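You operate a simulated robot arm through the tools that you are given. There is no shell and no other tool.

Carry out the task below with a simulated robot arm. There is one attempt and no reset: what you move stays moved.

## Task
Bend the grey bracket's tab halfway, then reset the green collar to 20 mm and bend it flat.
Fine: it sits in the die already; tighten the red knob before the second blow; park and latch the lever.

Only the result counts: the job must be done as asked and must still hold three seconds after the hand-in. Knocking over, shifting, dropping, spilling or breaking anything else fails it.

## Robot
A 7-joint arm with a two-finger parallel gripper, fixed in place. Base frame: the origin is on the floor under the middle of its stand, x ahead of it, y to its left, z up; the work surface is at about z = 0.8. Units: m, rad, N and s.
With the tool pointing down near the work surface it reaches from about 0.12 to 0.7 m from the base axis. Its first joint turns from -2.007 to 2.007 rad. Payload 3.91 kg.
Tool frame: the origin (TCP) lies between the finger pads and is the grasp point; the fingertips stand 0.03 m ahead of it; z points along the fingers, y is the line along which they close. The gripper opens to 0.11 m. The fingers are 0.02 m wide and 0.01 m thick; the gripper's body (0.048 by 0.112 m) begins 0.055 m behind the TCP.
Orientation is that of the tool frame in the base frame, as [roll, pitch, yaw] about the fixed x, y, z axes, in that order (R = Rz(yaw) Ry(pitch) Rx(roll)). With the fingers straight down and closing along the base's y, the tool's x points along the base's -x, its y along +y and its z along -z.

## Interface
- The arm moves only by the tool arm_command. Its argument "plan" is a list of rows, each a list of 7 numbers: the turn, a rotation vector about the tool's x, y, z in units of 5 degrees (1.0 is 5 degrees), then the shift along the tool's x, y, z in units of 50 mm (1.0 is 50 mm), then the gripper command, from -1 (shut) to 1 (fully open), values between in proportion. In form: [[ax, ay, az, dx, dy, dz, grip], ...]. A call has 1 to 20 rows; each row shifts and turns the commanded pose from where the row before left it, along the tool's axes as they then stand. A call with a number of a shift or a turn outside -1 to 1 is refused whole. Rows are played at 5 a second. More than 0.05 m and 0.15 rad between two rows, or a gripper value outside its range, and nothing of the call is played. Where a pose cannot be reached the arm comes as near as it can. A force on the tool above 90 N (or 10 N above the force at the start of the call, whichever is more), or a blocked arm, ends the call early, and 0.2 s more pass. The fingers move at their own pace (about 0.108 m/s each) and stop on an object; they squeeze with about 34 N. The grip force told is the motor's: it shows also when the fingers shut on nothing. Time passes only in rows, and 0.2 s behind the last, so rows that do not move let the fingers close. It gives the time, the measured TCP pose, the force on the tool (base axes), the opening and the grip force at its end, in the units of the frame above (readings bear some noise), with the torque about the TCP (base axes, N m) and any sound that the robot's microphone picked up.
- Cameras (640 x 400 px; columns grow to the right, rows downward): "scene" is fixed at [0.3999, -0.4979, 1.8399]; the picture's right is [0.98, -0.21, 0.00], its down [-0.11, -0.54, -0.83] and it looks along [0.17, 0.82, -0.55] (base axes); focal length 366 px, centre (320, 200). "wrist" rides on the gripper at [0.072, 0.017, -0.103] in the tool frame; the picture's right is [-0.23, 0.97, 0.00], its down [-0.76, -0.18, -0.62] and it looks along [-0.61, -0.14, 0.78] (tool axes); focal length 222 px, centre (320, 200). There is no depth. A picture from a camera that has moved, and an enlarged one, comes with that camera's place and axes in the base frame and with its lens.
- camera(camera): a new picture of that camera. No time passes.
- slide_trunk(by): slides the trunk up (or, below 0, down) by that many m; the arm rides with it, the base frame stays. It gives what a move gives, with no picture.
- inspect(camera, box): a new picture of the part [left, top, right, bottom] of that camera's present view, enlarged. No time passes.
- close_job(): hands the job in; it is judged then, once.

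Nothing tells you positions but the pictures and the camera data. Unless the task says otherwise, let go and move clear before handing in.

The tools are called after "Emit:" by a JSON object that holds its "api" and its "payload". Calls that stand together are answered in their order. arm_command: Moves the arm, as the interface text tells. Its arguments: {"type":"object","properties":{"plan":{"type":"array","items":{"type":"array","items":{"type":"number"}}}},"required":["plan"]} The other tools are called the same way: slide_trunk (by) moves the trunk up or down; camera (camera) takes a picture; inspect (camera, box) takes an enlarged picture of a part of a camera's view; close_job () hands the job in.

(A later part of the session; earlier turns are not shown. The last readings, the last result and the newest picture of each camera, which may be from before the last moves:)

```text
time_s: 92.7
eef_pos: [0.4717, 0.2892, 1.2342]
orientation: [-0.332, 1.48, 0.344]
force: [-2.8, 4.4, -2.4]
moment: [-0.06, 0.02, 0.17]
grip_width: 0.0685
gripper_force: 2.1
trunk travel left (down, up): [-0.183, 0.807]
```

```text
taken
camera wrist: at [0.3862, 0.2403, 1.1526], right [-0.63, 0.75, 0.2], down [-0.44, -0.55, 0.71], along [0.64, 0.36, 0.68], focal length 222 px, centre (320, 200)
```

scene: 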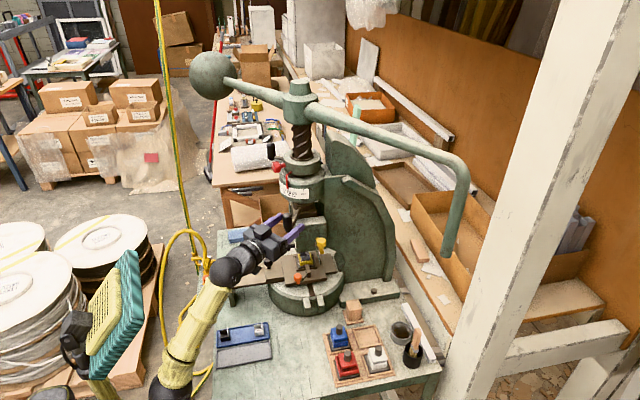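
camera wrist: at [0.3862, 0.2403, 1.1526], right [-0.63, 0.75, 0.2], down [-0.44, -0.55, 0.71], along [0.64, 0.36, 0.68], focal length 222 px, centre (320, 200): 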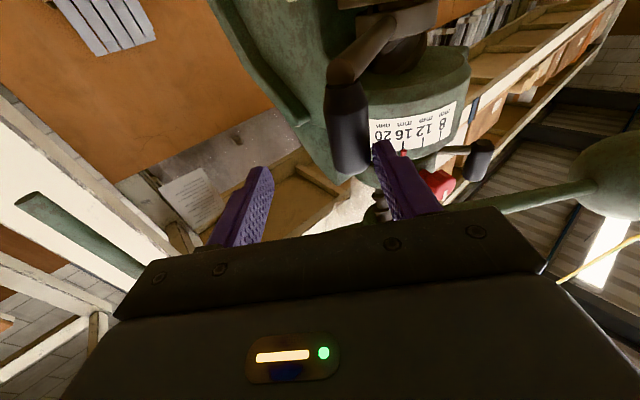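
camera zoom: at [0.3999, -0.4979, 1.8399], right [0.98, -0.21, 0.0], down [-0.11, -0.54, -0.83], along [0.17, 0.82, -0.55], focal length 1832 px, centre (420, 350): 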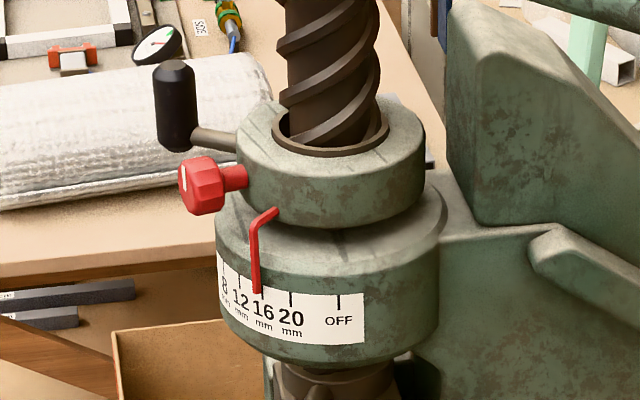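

The tab now leans over, partly bent, so the first blow took effect, and the lever is back at park. Next is the collar: I'll back away and raise the trunk to work on the red knob at about z = 1.34.

Emit:
{"api": "arm_command", "payload": {"plan": [[0, 0, 0, 0, -0.1, -0.5, 0.2], [0, 0, 0, 0, 0, -0.5, 0.2], [0, 0, 0, 0, 0, -0.5, 0.2], [0, 0, 0, 0.3, 0, -0.3, 0.2], [0, 0, 0, 0.6, 0, 0, 0.2], [0, 0, 0, 0.6, 0, 0, 0.2], [0, 0, 0, 0.6, 0, 0, 0.2]]}}

Emit:
{"api": "camera", "payload": {"camera": "scene"}}

Emit:
{"api": "camera", "payload": {"camera": "wrist"}}

```text
time_s: 94.5
eef_pos: [0.4392, 0.244, 1.0995]
orientation: [-0.422, 1.532, 0.25]
force: [-0.9, -0.4, -0.5]
moment: [-0.01, 0.0, 0.01]
grip_width: 0.0658
gripper_force: 0.0
trunk travel left (down, up): [-0.183, 0.807]
stopped in row 7: the arm was blocked; the commanded pose is now the measured one
```

```text
taken
```

scene: 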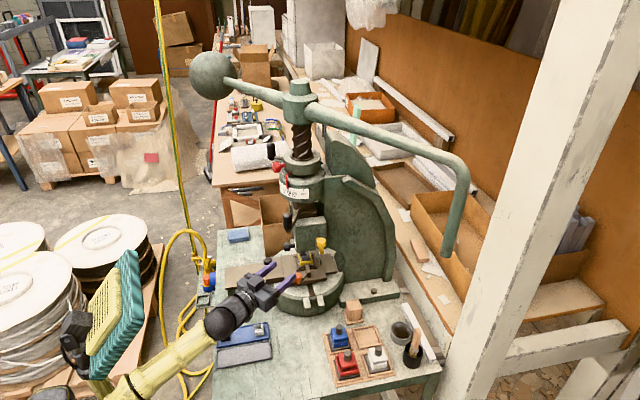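

```text
taken
camera wrist: at [0.3497, 0.1946, 1.0244], right [-0.62, 0.76, 0.21], down [-0.41, -0.53, 0.74], along [0.68, 0.37, 0.64], focal length 222 px, centre (320, 200)
```

wrist: 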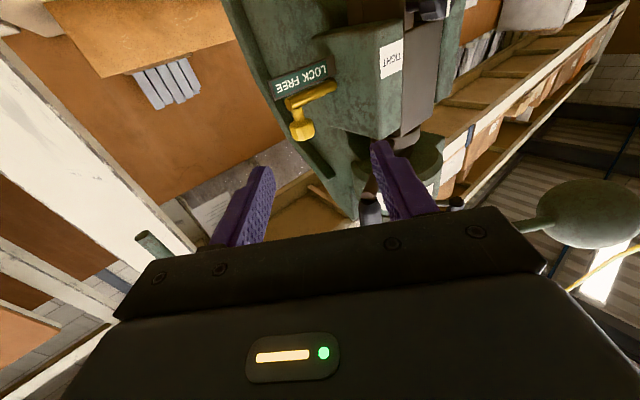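

Emit:
{"api": "arm_command", "payload": {"plan": [[0, 0, 0, 0, -0.3, -0.4, 0.2], [0, 0, 0, 0, -0.3, -0.4, 0.2], [0, 0, 0, 0, 0, -0.4, 0.2]]}}

Emit:
{"api": "slide_trunk", "payload": {"by": 0.15}}

Emit:
{"api": "camera", "payload": {"camera": "scene"}}

```text
time_s: 95.5
eef_pos: [0.4574, 0.209, 1.0621]
orientation: [3.031, 1.529, -2.573]
force: [-0.4, 0.4, -0.1]
moment: [-0.02, -0.01, 0.04]
grip_width: 0.066
gripper_force: 0.1
out of reach, approached as far as the arm can: row 3
trunk travel left (down, up): [-0.183, 0.807]
stopped in row 3: the arm was blocked; the commanded pose is now the measured one
```

```text
time_s: 97.3
eef_pos: [0.4557, 0.2071, 1.2159]
orientation: [3.048, 1.533, -2.556]
force: [-0.8, 0.7, -0.2]
moment: [0.02, 0.0, 0.02]
grip_width: 0.0659
gripper_force: 0.1
trunk travel left (down, up): [-0.333, 0.657]
```

```text
taken
```

scene: 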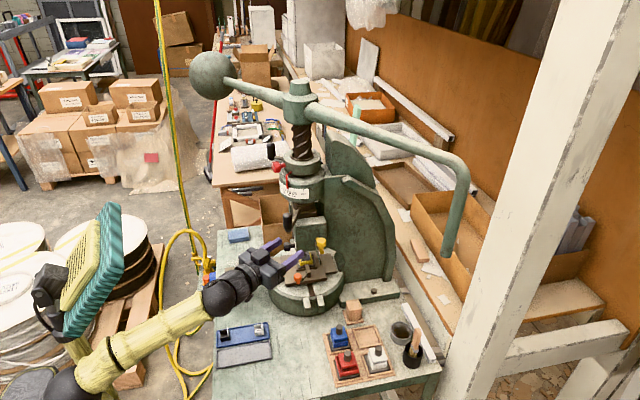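

Continuing up to working height for the red knob.

Emit:
{"api": "slide_trunk", "payload": {"by": 0.19}}

Emit:
{"api": "arm_command", "payload": {"plan": [[1, 0, 0, 0, 0.5, -0.6, 0.2], [1, 0, 0, 0, 0.5, -0.6, 0.2], [1, 0, 0, 0, 0.5, -0.4, 0.2], [1, 0, 0, 0, 0.5, 0, 0.2], [1, 0, 0, 0, 0.5, 0, 0.2]]}}

Emit:
{"api": "camera", "payload": {"camera": "scene"}}

Emit:
{"api": "camera", "payload": {"camera": "wrist"}}

```text
time_s: 99.3
eef_pos: [0.4568, 0.2082, 1.4059]
orientation: [3.046, 1.536, -2.558]
force: [0.4, 0.6, 0.0]
moment: [0.05, 0.0, -0.01]
grip_width: 0.0658
gripper_force: 0.1
trunk travel left (down, up): [-0.523, 0.467]
```

```text
time_s: 100.5
eef_pos: [0.4522, 0.1444, 1.4068]
orientation: [2.637, 1.413, 2.75]
force: [0.3, 1.0, 0.6]
moment: [0.02, -0.01, -0.01]
grip_width: 0.066
gripper_force: 0.2
out of reach, approached as far as the arm can: row 1, 2, 3
trunk travel left (down, up): [-0.523, 0.467]
stopped in row 5: the arm was blocked; the commanded pose is now the measured one
```

```text
taken
```

scene: 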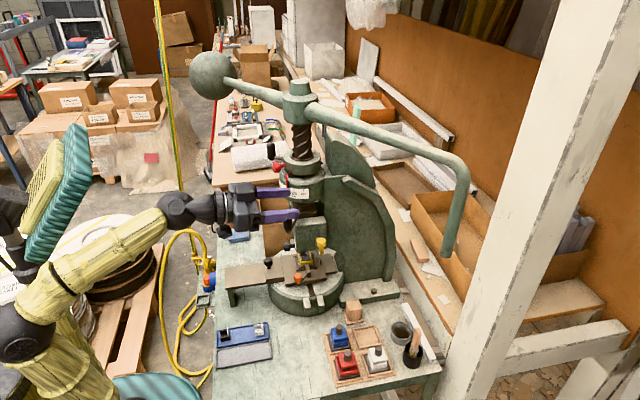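

```text
taken
camera wrist: at [0.3377, 0.1532, 1.3502], right [-0.07, 0.95, 0.3], down [-0.48, -0.3, 0.82], along [0.87, -0.08, 0.48], focal length 222 px, centre (320, 200)
```

wrist: 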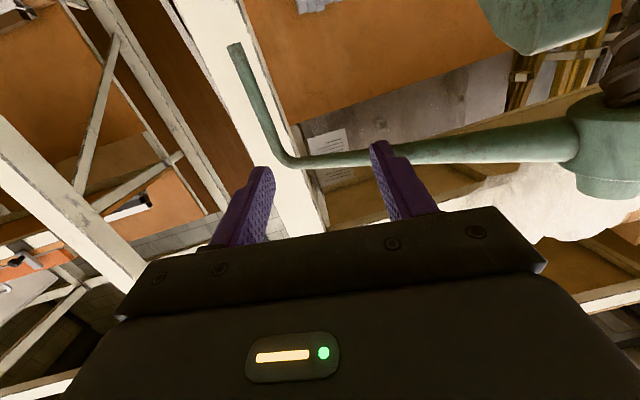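

The hand points forward at (0.45, 0.14, 1.41). I'll pull back first and then move left in front of the red knob.

Emit:
{"api": "arm_command", "payload": {"plan": [[0, 0, 0, 0, 0.1, -0.5, 0.2], [0, 0, 0, 0, 0.2, -0.5, 0.2], [0, 0, 0, 0.1, 0.4, -0.3, 0.2], [0, 0, 0, 0.1, 0.5, 0, 0.2], [0, 0, 0, 0.1, 0.5, 0, 0.2], [0, 0, 0, 0.1, 0.5, 0, 0.2], [0, 0, 0, 0.1, 0.5, 0, 0.2], [0, 0, 0, 0.1, 0.5, 0, 0.2], [0, 0, 0, 0.1, 0.5, 0, 0.2]]}}

Emit:
{"api": "camera", "payload": {"camera": "scene"}}

Emit:
{"api": "camera", "payload": {"camera": "wrist"}}

```text
time_s: 101.8
eef_pos: [0.4505, 0.1698, 1.3856]
orientation: [2.661, 1.372, 2.615]
force: [0.0, -0.6, -0.8]
moment: [0.0, 0.03, 0.04]
grip_width: 0.0658
gripper_force: 0.0
out of reach, approached as far as the arm can: row 2
trunk travel left (down, up): [-0.523, 0.467]
stopped in row 6: the arm was blocked; the commanded pose is now the measured one
```

```text
taken
```

scene: 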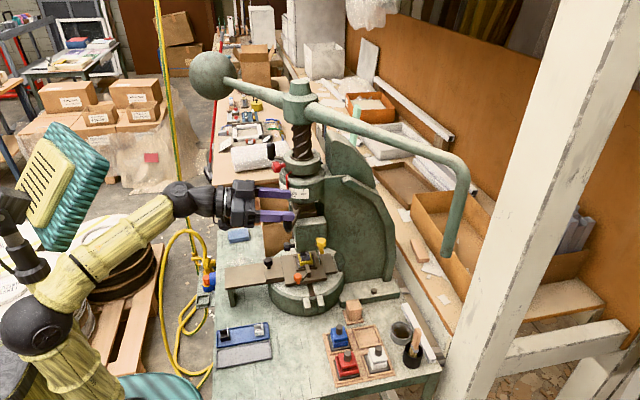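

```text
taken
camera wrist: at [0.3373, 0.1982, 1.3352], right [0.09, 0.95, 0.31], down [-0.49, -0.23, 0.84], along [0.87, -0.23, 0.44], focal length 222 px, centre (320, 200)
```

wrist: 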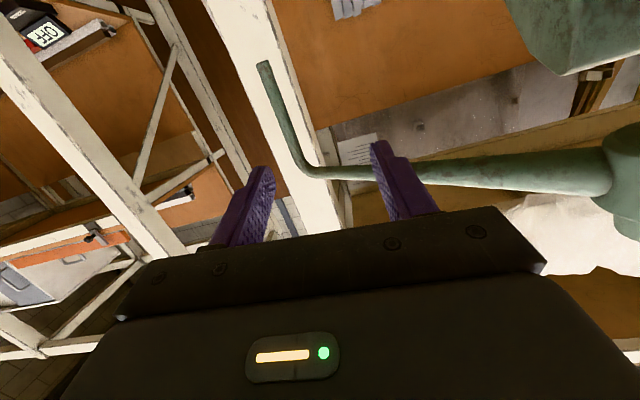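

Emit:
{"api": "inspect", "payload": {"camera": "scene", "box": [0, 110, 300, 400]}}

```text
1.38 times, centred on (150, 255) of scene
camera zoom: at [0.3999, -0.4979, 1.8399], right [0.98, -0.21, 0.0], down [-0.11, -0.54, -0.83], along [0.17, 0.82, -0.55], focal length 506 px, centre (554, 124)
```

zoom: 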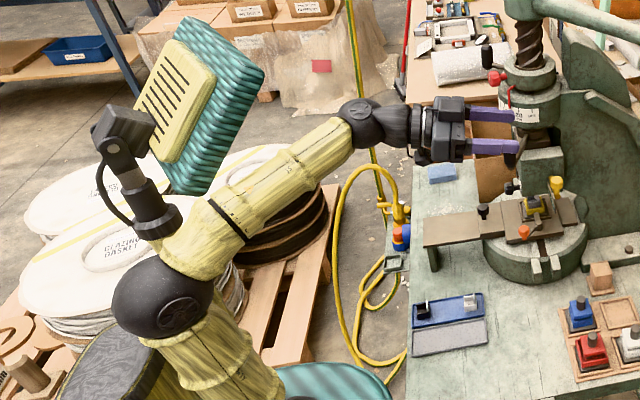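

I see the issue: with the elbow folded high, the forearm runs into the robot's own head. I'll lower the trunk 0.1 m so the arm works more extended, clear of the head, then square the tool toward the knob.

Emit:
{"api": "slide_trunk", "payload": {"by": -0.1}}

Emit:
{"api": "arm_command", "payload": {"plan": [[-0.474, -0.265, -0.191, 0, 0, 0, 0.2], [-0.474, -0.265, -0.191, 0, 0, 0, 0.2], [-0.474, -0.265, -0.191, 0, 0, 0, 0.2], [-0.474, -0.265, -0.191, 0, 0, 0, 0.2], [-0.474, -0.265, -0.191, 0, 0, 0, 0.2], [-0.474, -0.265, -0.191, 0, 0, 0, 0.2], [-0.474, -0.265, -0.191, 0, 0, 0, 0.2]]}}

Emit:
{"api": "camera", "payload": {"camera": "scene"}}

```text
time_s: 103.2
eef_pos: [0.4505, 0.1729, 1.284]
orientation: [2.671, 1.37, 2.626]
force: [0.5, 0.5, 0.8]
moment: [0.0, 0.01, 0.0]
grip_width: 0.0658
gripper_force: 0.0
trunk travel left (down, up): [-0.423, 0.567]
```

```text
time_s: 104.8
eef_pos: [0.46, 0.1779, 1.2732]
orientation: [-2.987, 1.543, -2.734]
force: [0.4, -0.1, 0.2]
moment: [0.0, -0.01, -0.01]
grip_width: 0.0657
gripper_force: 0.0
trunk travel left (down, up): [-0.423, 0.567]
```

```text
taken
```

scene: 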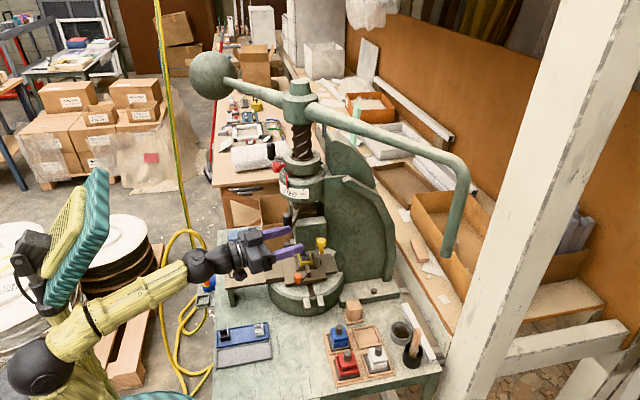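

The tool is squared and clear. I'll move left and up in front of the red knob.

Emit:
{"api": "arm_command", "payload": {"plan": [[0, 0, 0, -0.142, 0.498, -0.15, 0.2], [0, 0, 0, -0.142, 0.498, -0.15, 0.2], [0, 0, 0, -0.142, 0.498, -0.15, 0.2], [0, 0, 0, -0.142, 0.498, -0.1, 0.2], [0, 0, 0, -0.142, 0.498, -0.1, 0.2], [0, 0, 0, -0.142, 0.498, -0.05, 0.2], [0, 0, 0, -0.142, 0.498, -0.05, 0.2], [0, 0, 0, -0.142, 0.498, -0.03, 0.2], [0, 0, 0, -0.142, 0.498, -0.03, 0.2], [0, 0, 0, -0.142, 0.498, -0.02, 0.2]]}}

Emit:
{"api": "camera", "payload": {"camera": "scene"}}

Emit:
{"api": "camera", "payload": {"camera": "wrist"}}

```text
time_s: 107.0
eef_pos: [0.3541, 0.3999, 1.3585]
orientation: [2.096, 1.553, 2.351]
force: [-0.7, 0.2, -0.9]
moment: [0.03, -0.04, -0.02]
grip_width: 0.0659
gripper_force: 0.0
trunk travel left (down, up): [-0.423, 0.567]
```

```text
taken
```

scene: 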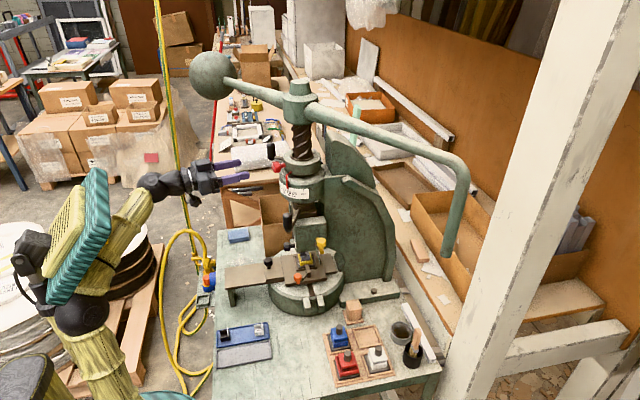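

```text
taken
camera wrist: at [0.2481, 0.3907, 1.2882], right [-0.24, 0.94, 0.24], down [-0.55, -0.34, 0.76], along [0.8, 0.05, 0.6], focal length 222 px, centre (320, 200)
```

wrist: 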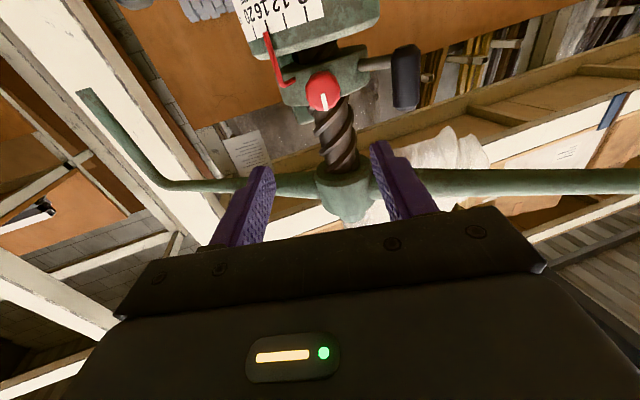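

I'm in front of the red knob. I'll zoom to see its white mark and any TIGHT/LOOSE label.

Emit:
{"api": "inspect", "payload": {"camera": "wrist", "box": [230, 20, 430, 160]}}

Emit:
{"api": "inspect", "payload": {"camera": "wrist", "box": [280, 50, 370, 120]}}

```text
2.86 times, centred on (330, 90) of wrist
camera zoom: at [0.2481, 0.3907, 1.2882], right [-0.24, 0.94, 0.24], down [-0.55, -0.34, 0.76], along [0.8, 0.05, 0.6], focal length 635 px, centre (291, 514)
```

zoom: 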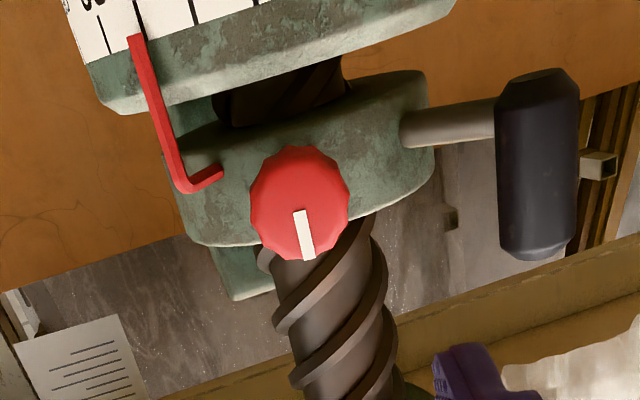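

```text
5.71 times, centred on (325, 85) of wrist
camera zoom: at [0.2481, 0.3907, 1.2882], right [-0.24, 0.94, 0.24], down [-0.55, -0.34, 0.76], along [0.8, 0.05, 0.6], focal length 1269 px, centre (291, 857)
```

zoom: 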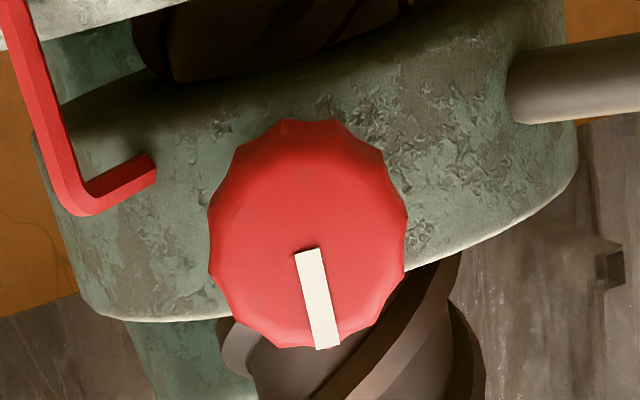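

The knob's mark points up, presumably the tight position. I'll align with the knob axis at about (0.455, 0.435, 1.333) with the fingers narrowed.

Emit:
{"api": "arm_command", "payload": {"plan": [[0.28, 0, 0, 0.17, 0.085, 0.2, -0.1], [0.28, 0, 0, 0.17, 0.085, 0.2, -0.1], [0, 0, 0, 0.17, 0.085, 0.2, -0.1], [0, 0, 0, 0, 0, 0.2, -0.1], [0, 0, 0, 0, 0, 0, -0.1]]}}

Emit:
{"api": "camera", "payload": {"camera": "wrist"}}

Emit:
{"api": "inspect", "payload": {"camera": "scene", "box": [220, 120, 340, 210]}}

```text
time_s: 108.2
eef_pos: [0.3832, 0.4271, 1.3303]
orientation: [-1.744, 1.566, -1.543]
force: [-0.3, -0.1, -0.6]
moment: [0.01, 0.0, 0.0]
grip_width: 0.0496
gripper_force: 0.1
trunk travel left (down, up): [-0.423, 0.567]
```

```text
taken
camera wrist: at [0.2784, 0.4223, 1.2599], right [-0.2, 0.95, 0.22], down [-0.57, -0.3, 0.76], along [0.79, 0.02, 0.61], focal length 222 px, centre (320, 200)
```

wrist: 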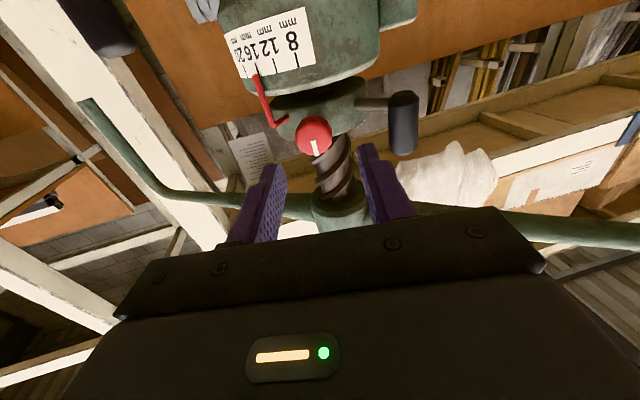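

```text
4.44 times, centred on (280, 165) of scene
camera zoom: at [0.3999, -0.4979, 1.8399], right [0.98, -0.21, 0.0], down [-0.11, -0.54, -0.83], along [0.17, 0.82, -0.55], focal length 1629 px, centre (498, 356)
```

zoom: 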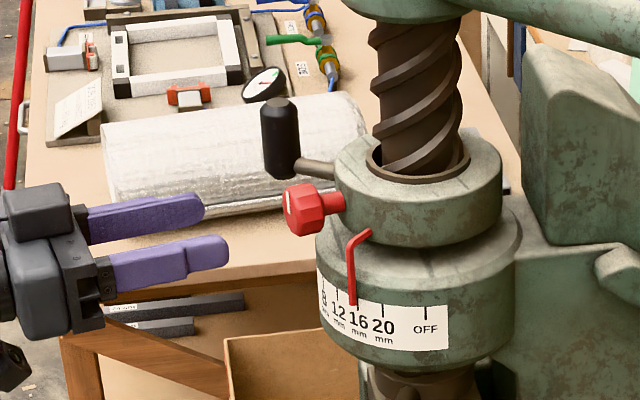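

Aligned within a few millimetres. I'll advance so the pads surround the knob.

Emit:
{"api": "arm_command", "payload": {"plan": [[0, 0, 0, 0, -0.04, 0.4, -0.1], [0, 0, 0, 0, -0.04, 0.4, -0.1], [0, 0, 0, 0, -0.02, 0.4, -0.1], [0, 0, 0, 0, 0, 0, -0.1]]}}

Emit:
{"api": "camera", "payload": {"camera": "wrist"}}

Emit:
{"api": "inspect", "payload": {"camera": "scene", "box": [220, 120, 340, 210]}}

```text
time_s: 109.2
eef_pos: [0.4431, 0.4314, 1.3285]
orientation: [-1.534, 1.569, -1.329]
force: [0.2, 0.2, -1.0]
moment: [-0.03, -0.01, 0.03]
grip_width: 0.0493
gripper_force: 0.0
out of reach, approached as far as the arm can: row 3
trunk travel left (down, up): [-0.423, 0.567]
```

```text
taken
camera wrist: at [0.3374, 0.4262, 1.2563], right [-0.2, 0.95, 0.22], down [-0.57, -0.3, 0.76], along [0.79, 0.02, 0.61], focal length 222 px, centre (320, 200)
```

wrist: 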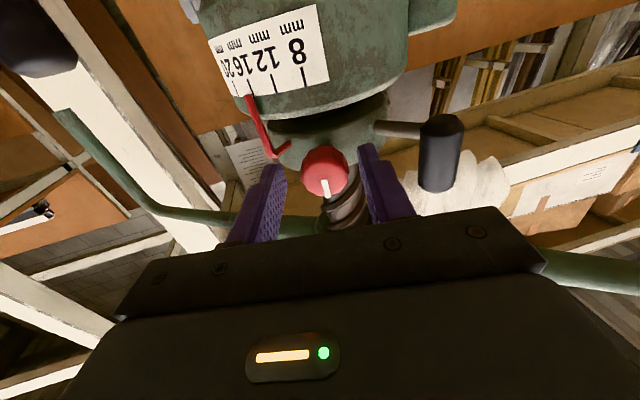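

```text
4.44 times, centred on (280, 165) of scene
camera zoom: at [0.3999, -0.4979, 1.8399], right [0.98, -0.21, 0.0], down [-0.11, -0.54, -0.83], along [0.17, 0.82, -0.55], focal length 1629 px, centre (498, 356)
```

zoom: 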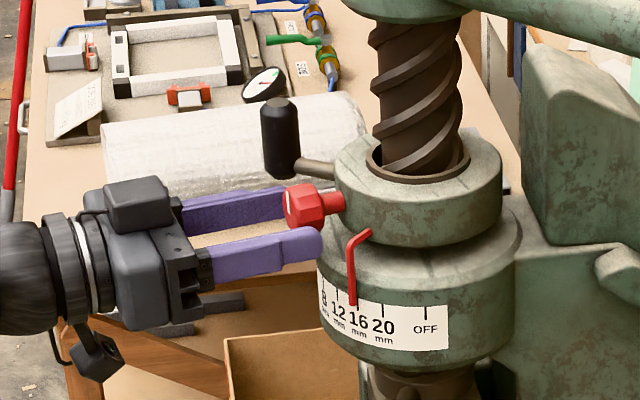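

The fingers straddle the knob, so I'll close and then turn it counter-clockwise to loosen.

Emit:
{"api": "arm_command", "payload": {"plan": [[0, 0, 0, 0, 0, 0.04, -1], [0, 0, 0, 0, 0, 0, -1], [0, 0, 0, 0, 0, 0, -1]]}}

Emit:
{"api": "arm_command", "payload": {"plan": [[0, 0, -1, 0, 0, 0, -1], [0, 0, -1, 0, 0, 0, -1], [0, 0, -1, 0, 0, 0, -1], [0, 0, -1, 0, 0, 0, -1]]}}

Emit:
{"api": "inspect", "payload": {"camera": "wrist", "box": [230, 60, 430, 220]}}

Emit:
{"api": "inspect", "payload": {"camera": "scene", "box": [220, 120, 340, 210]}}

```text
time_s: 110.0
eef_pos: [0.4415, 0.4329, 1.3283]
orientation: [-1.196, 1.567, -0.991]
force: [0.2, 7.3, 6.2]
moment: [0.01, -0.14, 0.47]
grip_width: 0.0299
gripper_force: 44.7
trunk travel left (down, up): [-0.423, 0.567]
```

```text
time_s: 111.0
eef_pos: [0.4423, 0.4309, 1.3279]
orientation: [-1.567, 1.216, -1.363]
force: [-5.2, 0.3, 1.7]
moment: [0.13, -0.41, 0.07]
grip_width: 0.0299
gripper_force: 45.3
trunk travel left (down, up): [-0.423, 0.567]
```

```text
2.50 times, centred on (330, 140) of wrist
camera zoom: at [0.3421, 0.4004, 1.2549], right [-0.2, 0.97, -0.12], down [-0.63, -0.03, 0.78], along [0.75, 0.23, 0.62], focal length 555 px, centre (295, 350)
```

zoom: 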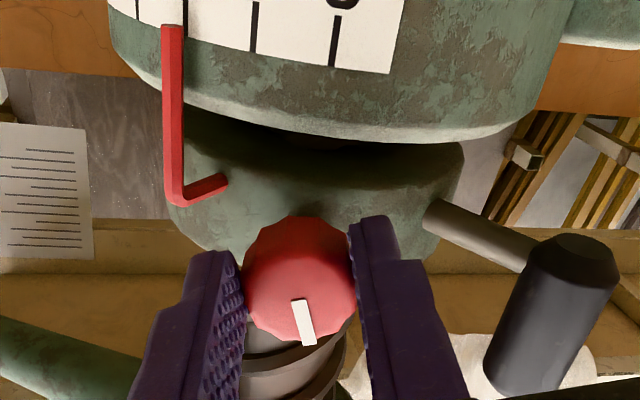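

```text
4.44 times, centred on (280, 165) of scene
camera zoom: at [0.3999, -0.4979, 1.8399], right [0.98, -0.21, 0.0], down [-0.11, -0.54, -0.83], along [0.17, 0.82, -0.55], focal length 1629 px, centre (498, 356)
```

zoom: 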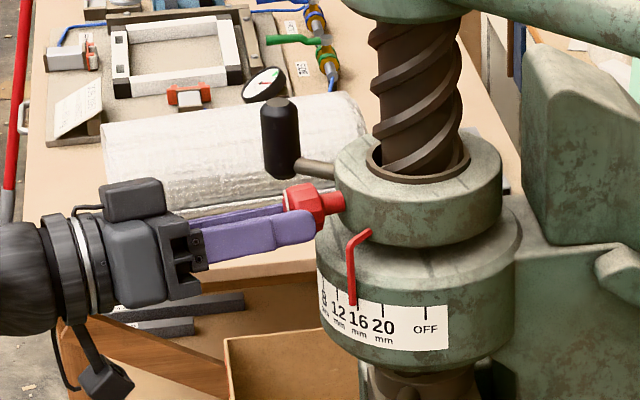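

The knob turns with the gripper. I'll continue loosening to about 90°.

Emit:
{"api": "arm_command", "payload": {"plan": [[0, 0, -1, 0, 0, 0, -1], [0, 0, -1, 0, 0, 0, -1], [0, 0, -1, 0, 0, 0, -1], [0, 0, -1, 0, 0, 0, -1], [0, 0, -1, 0, 0, 0, -1], [0, 0, -1, 0, 0, 0, -1], [0, 0, -1, 0, 0, 0, -1], [0, 0, -1, 0, 0, 0, -1]]}}

Emit:
{"api": "inspect", "payload": {"camera": "wrist", "box": [230, 60, 430, 220]}}

Emit:
{"api": "inspect", "payload": {"camera": "scene", "box": [220, 120, 340, 210]}}

```text
time_s: 112.8
eef_pos: [0.4408, 0.4295, 1.3295]
orientation: [-1.567, 0.522, -1.365]
force: [4.8, 1.1, 17.3]
moment: [0.18, -0.42, -0.23]
grip_width: 0.0298
gripper_force: 44.4
trunk travel left (down, up): [-0.423, 0.567]
```

```text
2.50 times, centred on (330, 140) of wrist
camera zoom: at [0.3513, 0.3546, 1.2801], right [-0.14, 0.67, -0.73], down [-0.73, 0.43, 0.53], along [0.67, 0.6, 0.43], focal length 555 px, centre (295, 350)
```

zoom: 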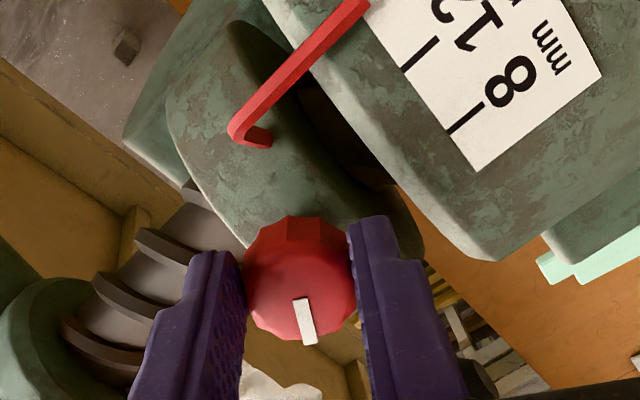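

```text
4.44 times, centred on (280, 165) of scene
camera zoom: at [0.3999, -0.4979, 1.8399], right [0.98, -0.21, 0.0], down [-0.11, -0.54, -0.83], along [0.17, 0.82, -0.55], focal length 1629 px, centre (498, 356)
```

zoom: 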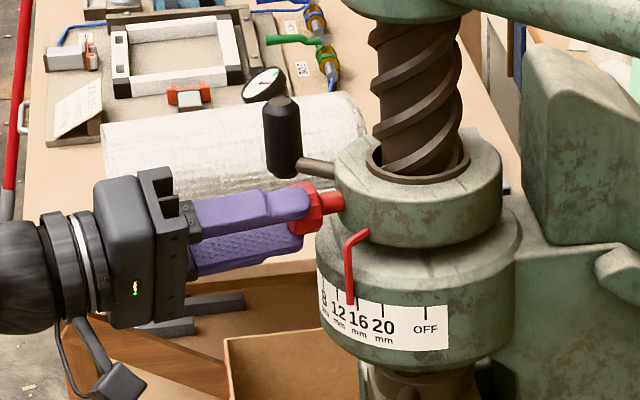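

The collar has already shifted a hair, so the clamp is loose. I'll turn another 30° for good measure.

Emit:
{"api": "arm_command", "payload": {"plan": [[0, 0, -1, 0, 0, 0, -1], [0, 0, -1, 0, 0, 0, -1], [0, 0, -1, 0, 0, 0, -1], [0, 0, -1, 0, 0, 0, -1], [0, 0, -1, 0, 0, 0, -1], [0, 0, -1, 0, 0, 0, -1]]}}

Emit:
{"api": "inspect", "payload": {"camera": "wrist", "box": [230, 60, 430, 220]}}

Emit:
{"api": "inspect", "payload": {"camera": "scene", "box": [220, 120, 340, 210]}}

```text
time_s: 114.2
eef_pos: [0.4418, 0.4284, 1.3331]
orientation: [-1.563, -0.001, -1.365]
force: [10.0, 5.2, 41.2]
moment: [0.54, -1.16, -0.16]
grip_width: 0.0294
gripper_force: 44.8
trunk travel left (down, up): [-0.423, 0.567]
```

```text
2.50 times, centred on (330, 140) of wrist
camera zoom: at [0.355, 0.3359, 1.3155], right [-0.04, 0.22, -0.97], down [-0.77, 0.62, 0.17], along [0.64, 0.75, 0.15], focal length 555 px, centre (295, 350)
```

zoom: 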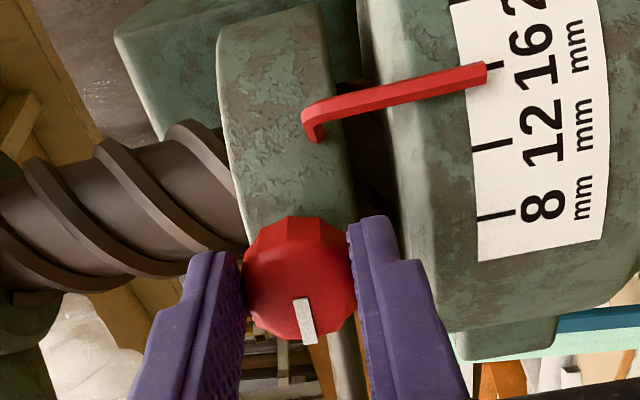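

```text
4.44 times, centred on (280, 165) of scene
camera zoom: at [0.3999, -0.4979, 1.8399], right [0.98, -0.21, 0.0], down [-0.11, -0.54, -0.83], along [0.17, 0.82, -0.55], focal length 1629 px, centre (498, 356)
```

zoom: 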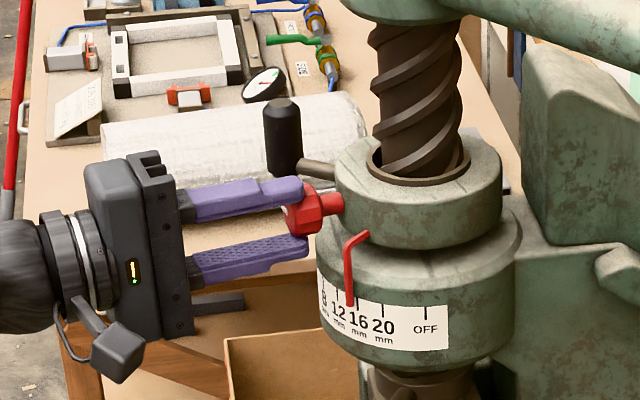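

The lower finger is touching the drum rim, so I'll turn back 20°, which is still loose, and ease up slightly. Then I'll swing the collar with the knob toward 20 mm.

Emit:
{"api": "arm_command", "payload": {"plan": [[0, 0, 1, 0, -0.04, 0, -1], [0, 0, 1, 0, -0.04, 0, -1], [0, 0, 1, 0, 0, 0, -1], [0, 0, 1, 0, 0, 0, -1], [0, 0, 0, 0, 0, 0, -1]]}}

Emit:
{"api": "inspect", "payload": {"camera": "wrist", "box": [230, 60, 430, 220]}}

```text
time_s: 115.4
eef_pos: [0.4412, 0.4292, 1.3284]
orientation: [-1.579, 0.348, -1.37]
force: [-15.7, -15.6, -20.2]
moment: [-0.23, 0.69, -0.67]
grip_width: 0.0294
gripper_force: 44.9
trunk travel left (down, up): [-0.423, 0.567]
```

```text
2.50 times, centred on (330, 140) of wrist
camera zoom: at [0.352, 0.3468, 1.2894], right [-0.12, 0.53, -0.84], down [-0.74, 0.52, 0.43], along [0.66, 0.67, 0.33], focal length 555 px, centre (295, 350)
```

zoom: 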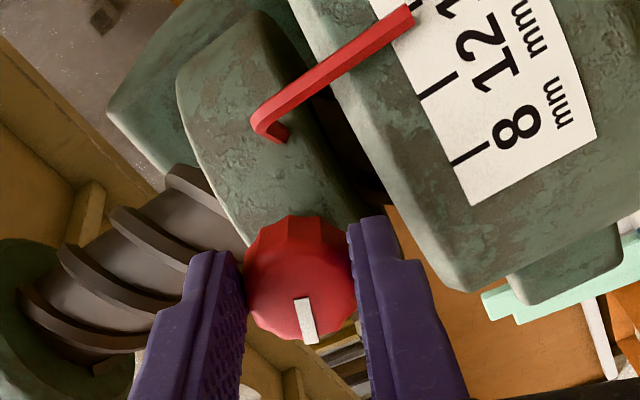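

Now I'll swing the collar counter-clockwise (from above) about 12°.

Emit:
{"api": "arm_command", "payload": {"plan": [[-0.205, -0.564, 0, 0.103, -0.0376, 0, -1], [-0.205, -0.564, 0, 0.103, -0.0376, 0, -1], [-0.205, -0.564, 0, 0.103, -0.0376, 0, -1], [-0.205, -0.564, 0, 0.103, -0.0376, 0, -1], [0, 0, 0, 0, 0, 0, -1]]}}

Emit:
{"api": "inspect", "payload": {"camera": "scene", "box": [260, 140, 340, 200]}}

Emit:
{"api": "camera", "payload": {"camera": "wrist"}}

```text
time_s: 116.6
eef_pos: [0.4486, 0.4098, 1.3322]
orientation: [-1.572, 0.344, -1.159]
force: [-20.4, -12.8, -31.1]
moment: [-0.56, 0.89, 0.22]
grip_width: 0.0296
gripper_force: 45.4
trunk travel left (down, up): [-0.423, 0.567]
```

```text
6.67 times, centred on (300, 170) of scene
camera zoom: at [0.3999, -0.4979, 1.8399], right [0.98, -0.21, 0.0], down [-0.11, -0.54, -0.83], along [0.17, 0.82, -0.55], focal length 2443 px, centre (453, 400)
```

zoom: 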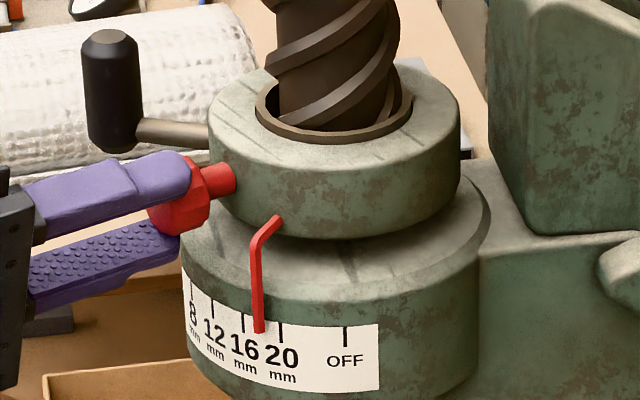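

```text
taken
camera wrist: at [0.3788, 0.3114, 1.2929], right [-0.22, 0.5, -0.84], down [-0.83, 0.35, 0.43], along [0.51, 0.79, 0.34], focal length 222 px, centre (320, 200)
```

wrist: 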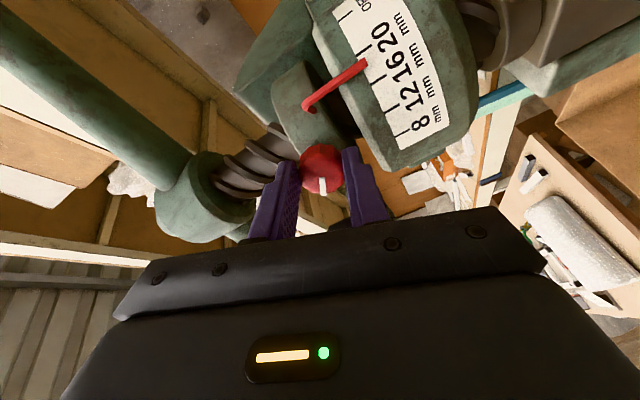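

Emit:
{"api": "inspect", "payload": {"camera": "wrist", "box": [290, 0, 460, 150]}}

```text
2.67 times, centred on (375, 75) of wrist
camera zoom: at [0.3788, 0.3114, 1.2929], right [-0.22, 0.5, -0.84], down [-0.83, 0.35, 0.43], along [0.51, 0.79, 0.34], focal length 592 px, centre (173, 533)
```

zoom: 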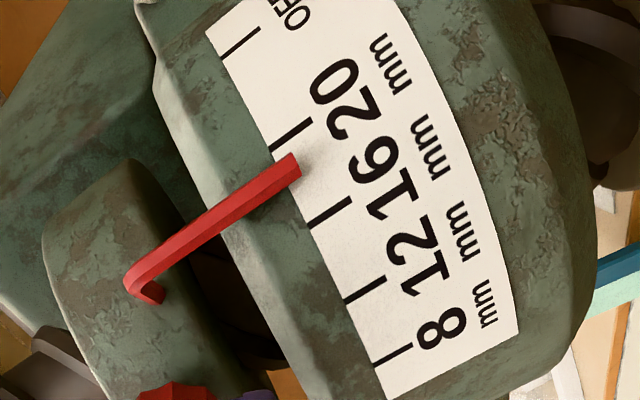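

The pointer reads about 19 mm. I'll move roughly 4° further.

Emit:
{"api": "arm_command", "payload": {"plan": [[-0.137, -0.376, 0, 0.0689, -0.025, 0, -1], [-0.137, -0.376, 0, 0.0689, -0.025, 0, -1], [0, 0, 0, 0, 0, 0, -1]]}}

Emit:
{"api": "inspect", "payload": {"camera": "wrist", "box": [290, 0, 460, 150]}}

Emit:
{"api": "inspect", "payload": {"camera": "scene", "box": [260, 140, 340, 200]}}

```text
time_s: 117.4
eef_pos: [0.4531, 0.4035, 1.334]
orientation: [-1.572, 0.346, -1.089]
force: [-9.7, -6.2, -24.4]
moment: [-0.42, 0.57, 0.29]
grip_width: 0.0293
gripper_force: 44.6
trunk travel left (down, up): [-0.423, 0.567]
```

```text
2.67 times, centred on (375, 75) of wrist
camera zoom: at [0.3896, 0.2999, 1.2939], right [-0.25, 0.48, -0.84], down [-0.86, 0.29, 0.43], along [0.45, 0.83, 0.34], focal length 592 px, centre (173, 533)
```

zoom: 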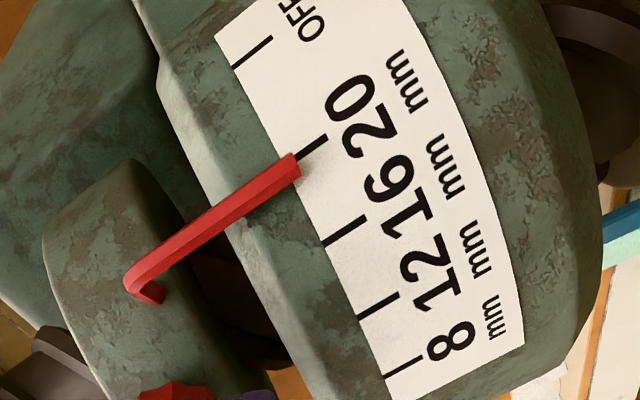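

```text
6.67 times, centred on (300, 170) of scene
camera zoom: at [0.3999, -0.4979, 1.8399], right [0.98, -0.21, 0.0], down [-0.11, -0.54, -0.83], along [0.17, 0.82, -0.55], focal length 2443 px, centre (453, 400)
```

zoom: 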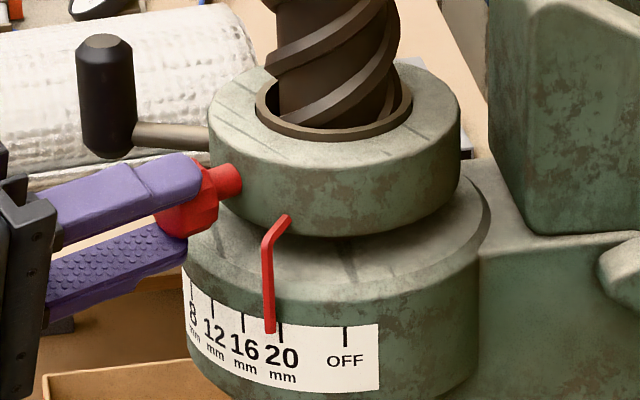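

It's nearly on 20; both views suggest about 1.5° more.

Emit:
{"api": "arm_command", "payload": {"plan": [[-0.103, -0.282, 0, 0.0517, -0.0188, 0, -1], [0, 0, 0, 0, 0, 0, -1]]}}

Emit:
{"api": "inspect", "payload": {"camera": "wrist", "box": [310, 10, 430, 110]}}

Emit:
{"api": "inspect", "payload": {"camera": "scene", "box": [275, 165, 325, 200]}}

```text
time_s: 118.0
eef_pos: [0.4543, 0.4002, 1.3337]
orientation: [-1.568, 0.347, -1.061]
force: [2.3, 1.0, -6.0]
moment: [-0.1, 0.18, 0.05]
grip_width: 0.0299
gripper_force: 45.2
trunk travel left (down, up): [-0.423, 0.567]
```

```text
4.00 times, centred on (370, 60) of wrist
camera zoom: at [0.394, 0.2956, 1.2937], right [-0.26, 0.48, -0.84], down [-0.86, 0.27, 0.43], along [0.43, 0.84, 0.34], focal length 888 px, centre (120, 760)
```

zoom: 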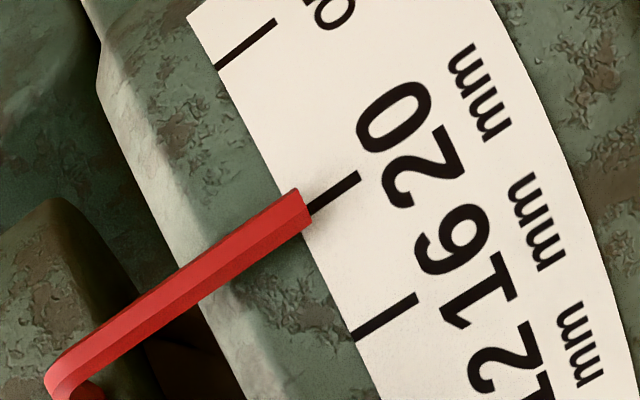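

```text
11.43 times, centred on (300, 182) of scene
camera zoom: at [0.3999, -0.4979, 1.8399], right [0.98, -0.21, 0.0], down [-0.11, -0.54, -0.83], along [0.17, 0.82, -0.55], focal length 4188 px, centre (549, 400)
```

zoom: 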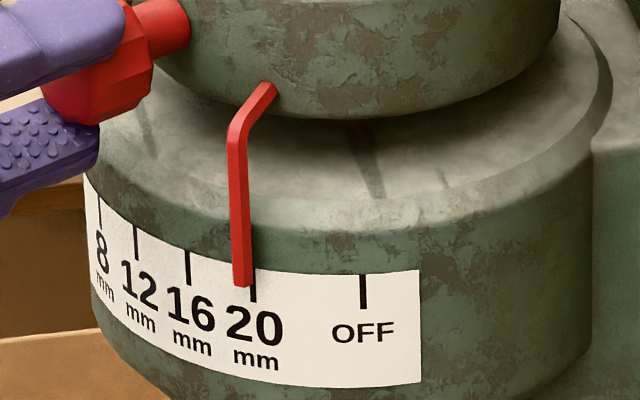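

The pointer now lines up with 20 in both views. I'll tighten the red knob by turning it clockwise back toward its original position.

Emit:
{"api": "arm_command", "payload": {"plan": [[0, 0, 1, 0, 0, 0, -1], [0, 0, 1, 0, 0, 0, -1], [0, 0, 1, 0, 0, 0, -1], [0, 0, 1, 0, 0, 0, -1], [0, 0, 1, 0, 0, 0, -1], [0, 0, 1, 0, 0, 0, -1], [0, 0, 1, 0, 0, 0, -1], [0, 0, 1, 0, 0, 0, -1]]}}

Emit:
{"api": "inspect", "payload": {"camera": "scene", "box": [275, 165, 325, 200]}}

Emit:
{"api": "inspect", "payload": {"camera": "wrist", "box": [230, 60, 430, 220]}}

```text
time_s: 119.8
eef_pos: [0.4534, 0.4024, 1.3305]
orientation: [-1.579, 1.046, -1.069]
force: [-6.8, -3.1, -17.2]
moment: [-0.26, 0.33, 0.37]
grip_width: 0.0298
gripper_force: 45.6
trunk travel left (down, up): [-0.423, 0.567]
```

```text
11.43 times, centred on (300, 182) of scene
camera zoom: at [0.3999, -0.4979, 1.8399], right [0.98, -0.21, 0.0], down [-0.11, -0.54, -0.83], along [0.17, 0.82, -0.55], focal length 4188 px, centre (549, 400)
```

zoom: 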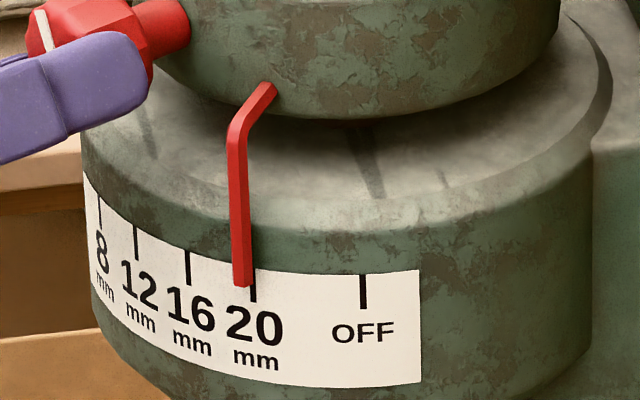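

```text
2.50 times, centred on (330, 140) of wrist
camera zoom: at [0.3728, 0.3328, 1.2613], right [-0.47, 0.83, -0.29], down [-0.65, -0.1, 0.75], along [0.6, 0.54, 0.59], focal length 555 px, centre (295, 350)
```

zoom: 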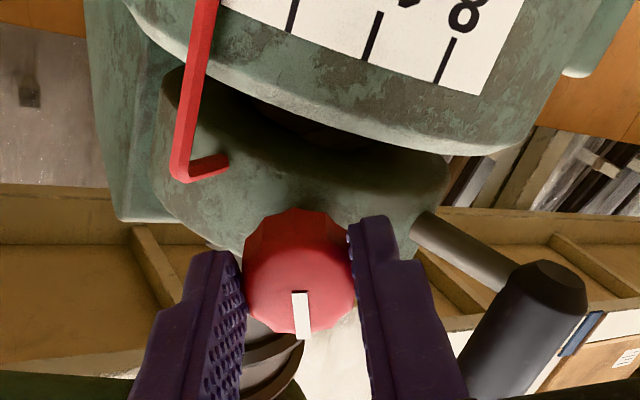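

Emit:
{"api": "arm_command", "payload": {"plan": [[0, 0, 1, 0, 0, 0, -1], [0, 0, 1, 0, 0, 0, -1], [0, 0, 1, 0, 0, 0, -1], [0, 0, 1, 0, 0, 0, -1], [0, 0, 1, 0, 0, 0, -1], [0, 0, 1, 0, 0, 0, -1]]}}

Emit:
{"api": "inspect", "payload": {"camera": "wrist", "box": [230, 60, 430, 220]}}

Emit:
{"api": "inspect", "payload": {"camera": "scene", "box": [255, 140, 325, 200]}}

```text
time_s: 121.2
eef_pos: [0.4523, 0.4042, 1.3325]
orientation: [-1.465, 1.569, -0.955]
force: [-10.2, 3.7, -17.6]
moment: [-0.52, 0.08, 0.22]
grip_width: 0.0295
gripper_force: 44.8
trunk travel left (down, up): [-0.423, 0.567]
```

```text
2.50 times, centred on (330, 140) of wrist
camera zoom: at [0.3532, 0.3682, 1.2608], right [-0.48, 0.85, 0.22], down [-0.46, -0.46, 0.76], along [0.75, 0.26, 0.61], focal length 555 px, centre (295, 350)
```

zoom: 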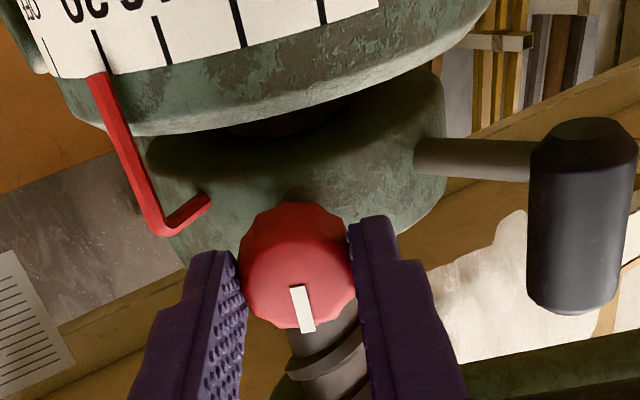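

```text
6.67 times, centred on (290, 170) of scene
camera zoom: at [0.3999, -0.4979, 1.8399], right [0.98, -0.21, 0.0], down [-0.11, -0.54, -0.83], along [0.17, 0.82, -0.55], focal length 2443 px, centre (520, 400)
```

zoom: 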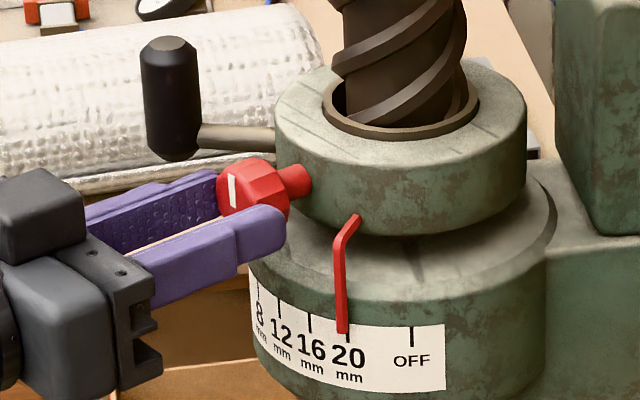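

The knob is back at its original mark, with a light resisting torque. I'll turn further clockwise until it's firmly tight.

Emit:
{"api": "arm_command", "payload": {"plan": [[0, 0, 1, 0, 0, 0, -1], [0, 0, 1, 0, 0, 0, -1], [0, 0, 1, 0, 0, 0, -1], [0, 0, 1, 0, 0, 0, -1]]}}

Emit:
{"api": "inspect", "payload": {"camera": "wrist", "box": [230, 60, 430, 220]}}

Emit:
{"api": "inspect", "payload": {"camera": "scene", "box": [255, 140, 325, 200]}}

```text
time_s: 122.2
eef_pos: [0.4506, 0.4041, 1.3335]
orientation: [1.566, 1.225, 2.077]
force: [-10.5, 12.9, 0.6]
moment: [-0.53, -0.21, 0.55]
grip_width: 0.0296
gripper_force: 44.5
trunk travel left (down, up): [-0.423, 0.567]
```

```text
2.50 times, centred on (330, 140) of wrist
camera zoom: at [0.3401, 0.3889, 1.2713], right [-0.41, 0.73, 0.54], down [-0.34, -0.68, 0.66], along [0.85, 0.09, 0.52], focal length 555 px, centre (295, 350)
```

zoom: 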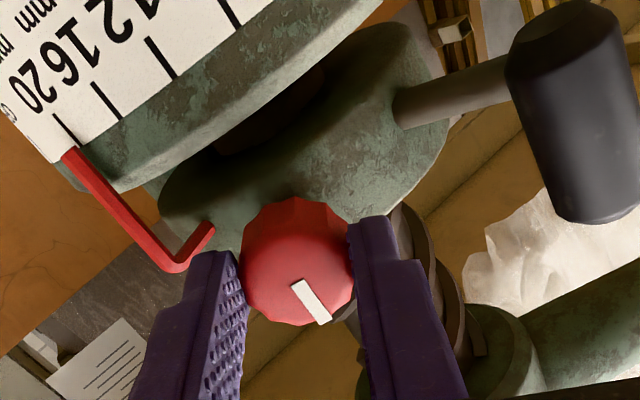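

```text
6.67 times, centred on (290, 170) of scene
camera zoom: at [0.3999, -0.4979, 1.8399], right [0.98, -0.21, 0.0], down [-0.11, -0.54, -0.83], along [0.17, 0.82, -0.55], focal length 2443 px, centre (520, 400)
```

zoom: 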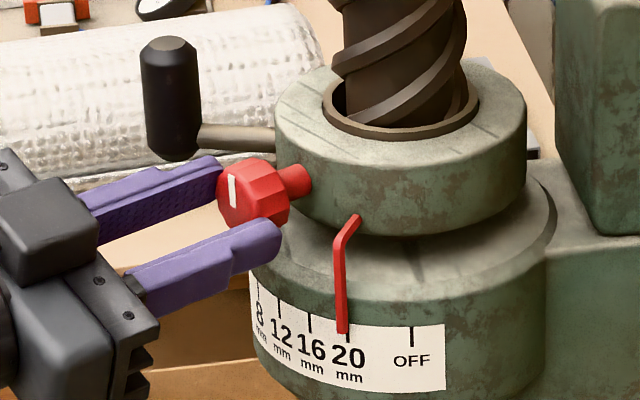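

The knob no longer turns and the gripper slips around it, so it's tight at its original mark with the pointer still on 20. I'll release and back straight off.

Emit:
{"api": "arm_command", "payload": {"plan": [[0, 0, 0, 0, 0, 0, -0.1], [0, 0, 0, 0, 0, 0, -0.1], [0, 0, 0, 0, 0, -0.4, -0.1], [0, 0, 0, 0, 0, -0.5, -0.1], [0, 0, 0, 0, 0, -0.5, -0.1], [0, 0, -1, 0, 0, -0.3, 0], [0, 0, -1, 0, 0, 0, 0], [0, 0, -1, 0, 0, 0, 0], [0, 0, -1, 0, 0, 0, 0]]}}

Emit:
{"api": "inspect", "payload": {"camera": "scene", "box": [255, 140, 325, 200]}}

Emit:
{"api": "camera", "payload": {"camera": "scene"}}

Emit:
{"api": "camera", "payload": {"camera": "wrist"}}

```text
time_s: 124.2
eef_pos: [0.3878, 0.3563, 1.3291]
orientation: [2.57, 1.558, 3.073]
force: [-0.9, 0.2, 0.0]
moment: [0.0, 0.02, 0.0]
grip_width: 0.0547
gripper_force: 0.0
trunk travel left (down, up): [-0.423, 0.567]
```

```text
6.67 times, centred on (290, 170) of scene
camera zoom: at [0.3999, -0.4979, 1.8399], right [0.98, -0.21, 0.0], down [-0.11, -0.54, -0.83], along [0.17, 0.82, -0.55], focal length 2443 px, centre (520, 400)
```

zoom: 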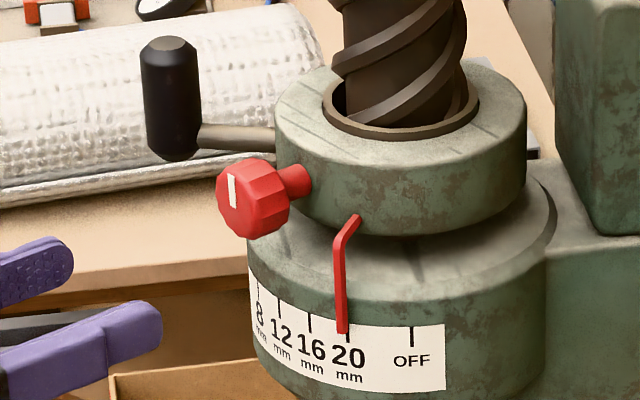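

```text
taken
```

scene: 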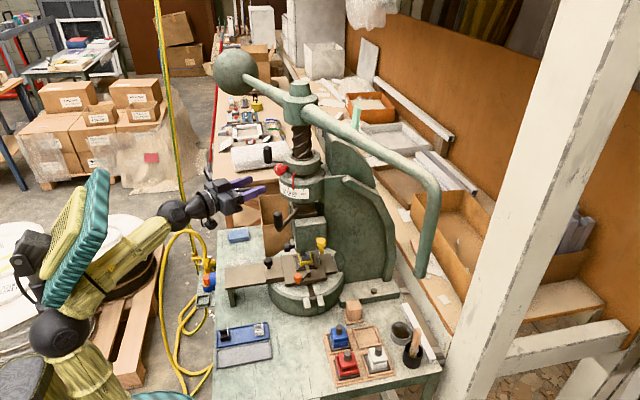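

```text
taken
camera wrist: at [0.2884, 0.3199, 1.2586], right [-0.47, 0.85, 0.23], down [-0.45, -0.46, 0.77], along [0.76, 0.25, 0.6], focal length 222 px, centre (320, 200)
```

wrist: 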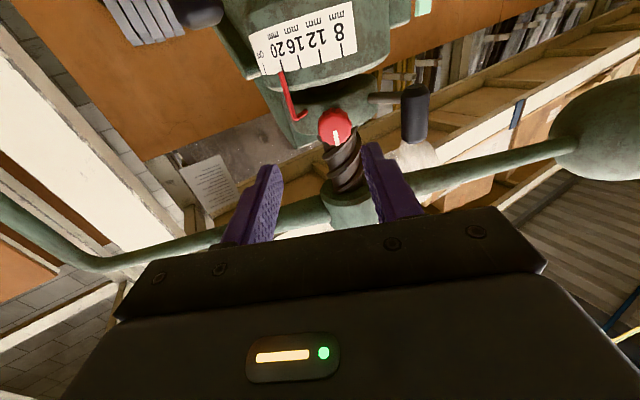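

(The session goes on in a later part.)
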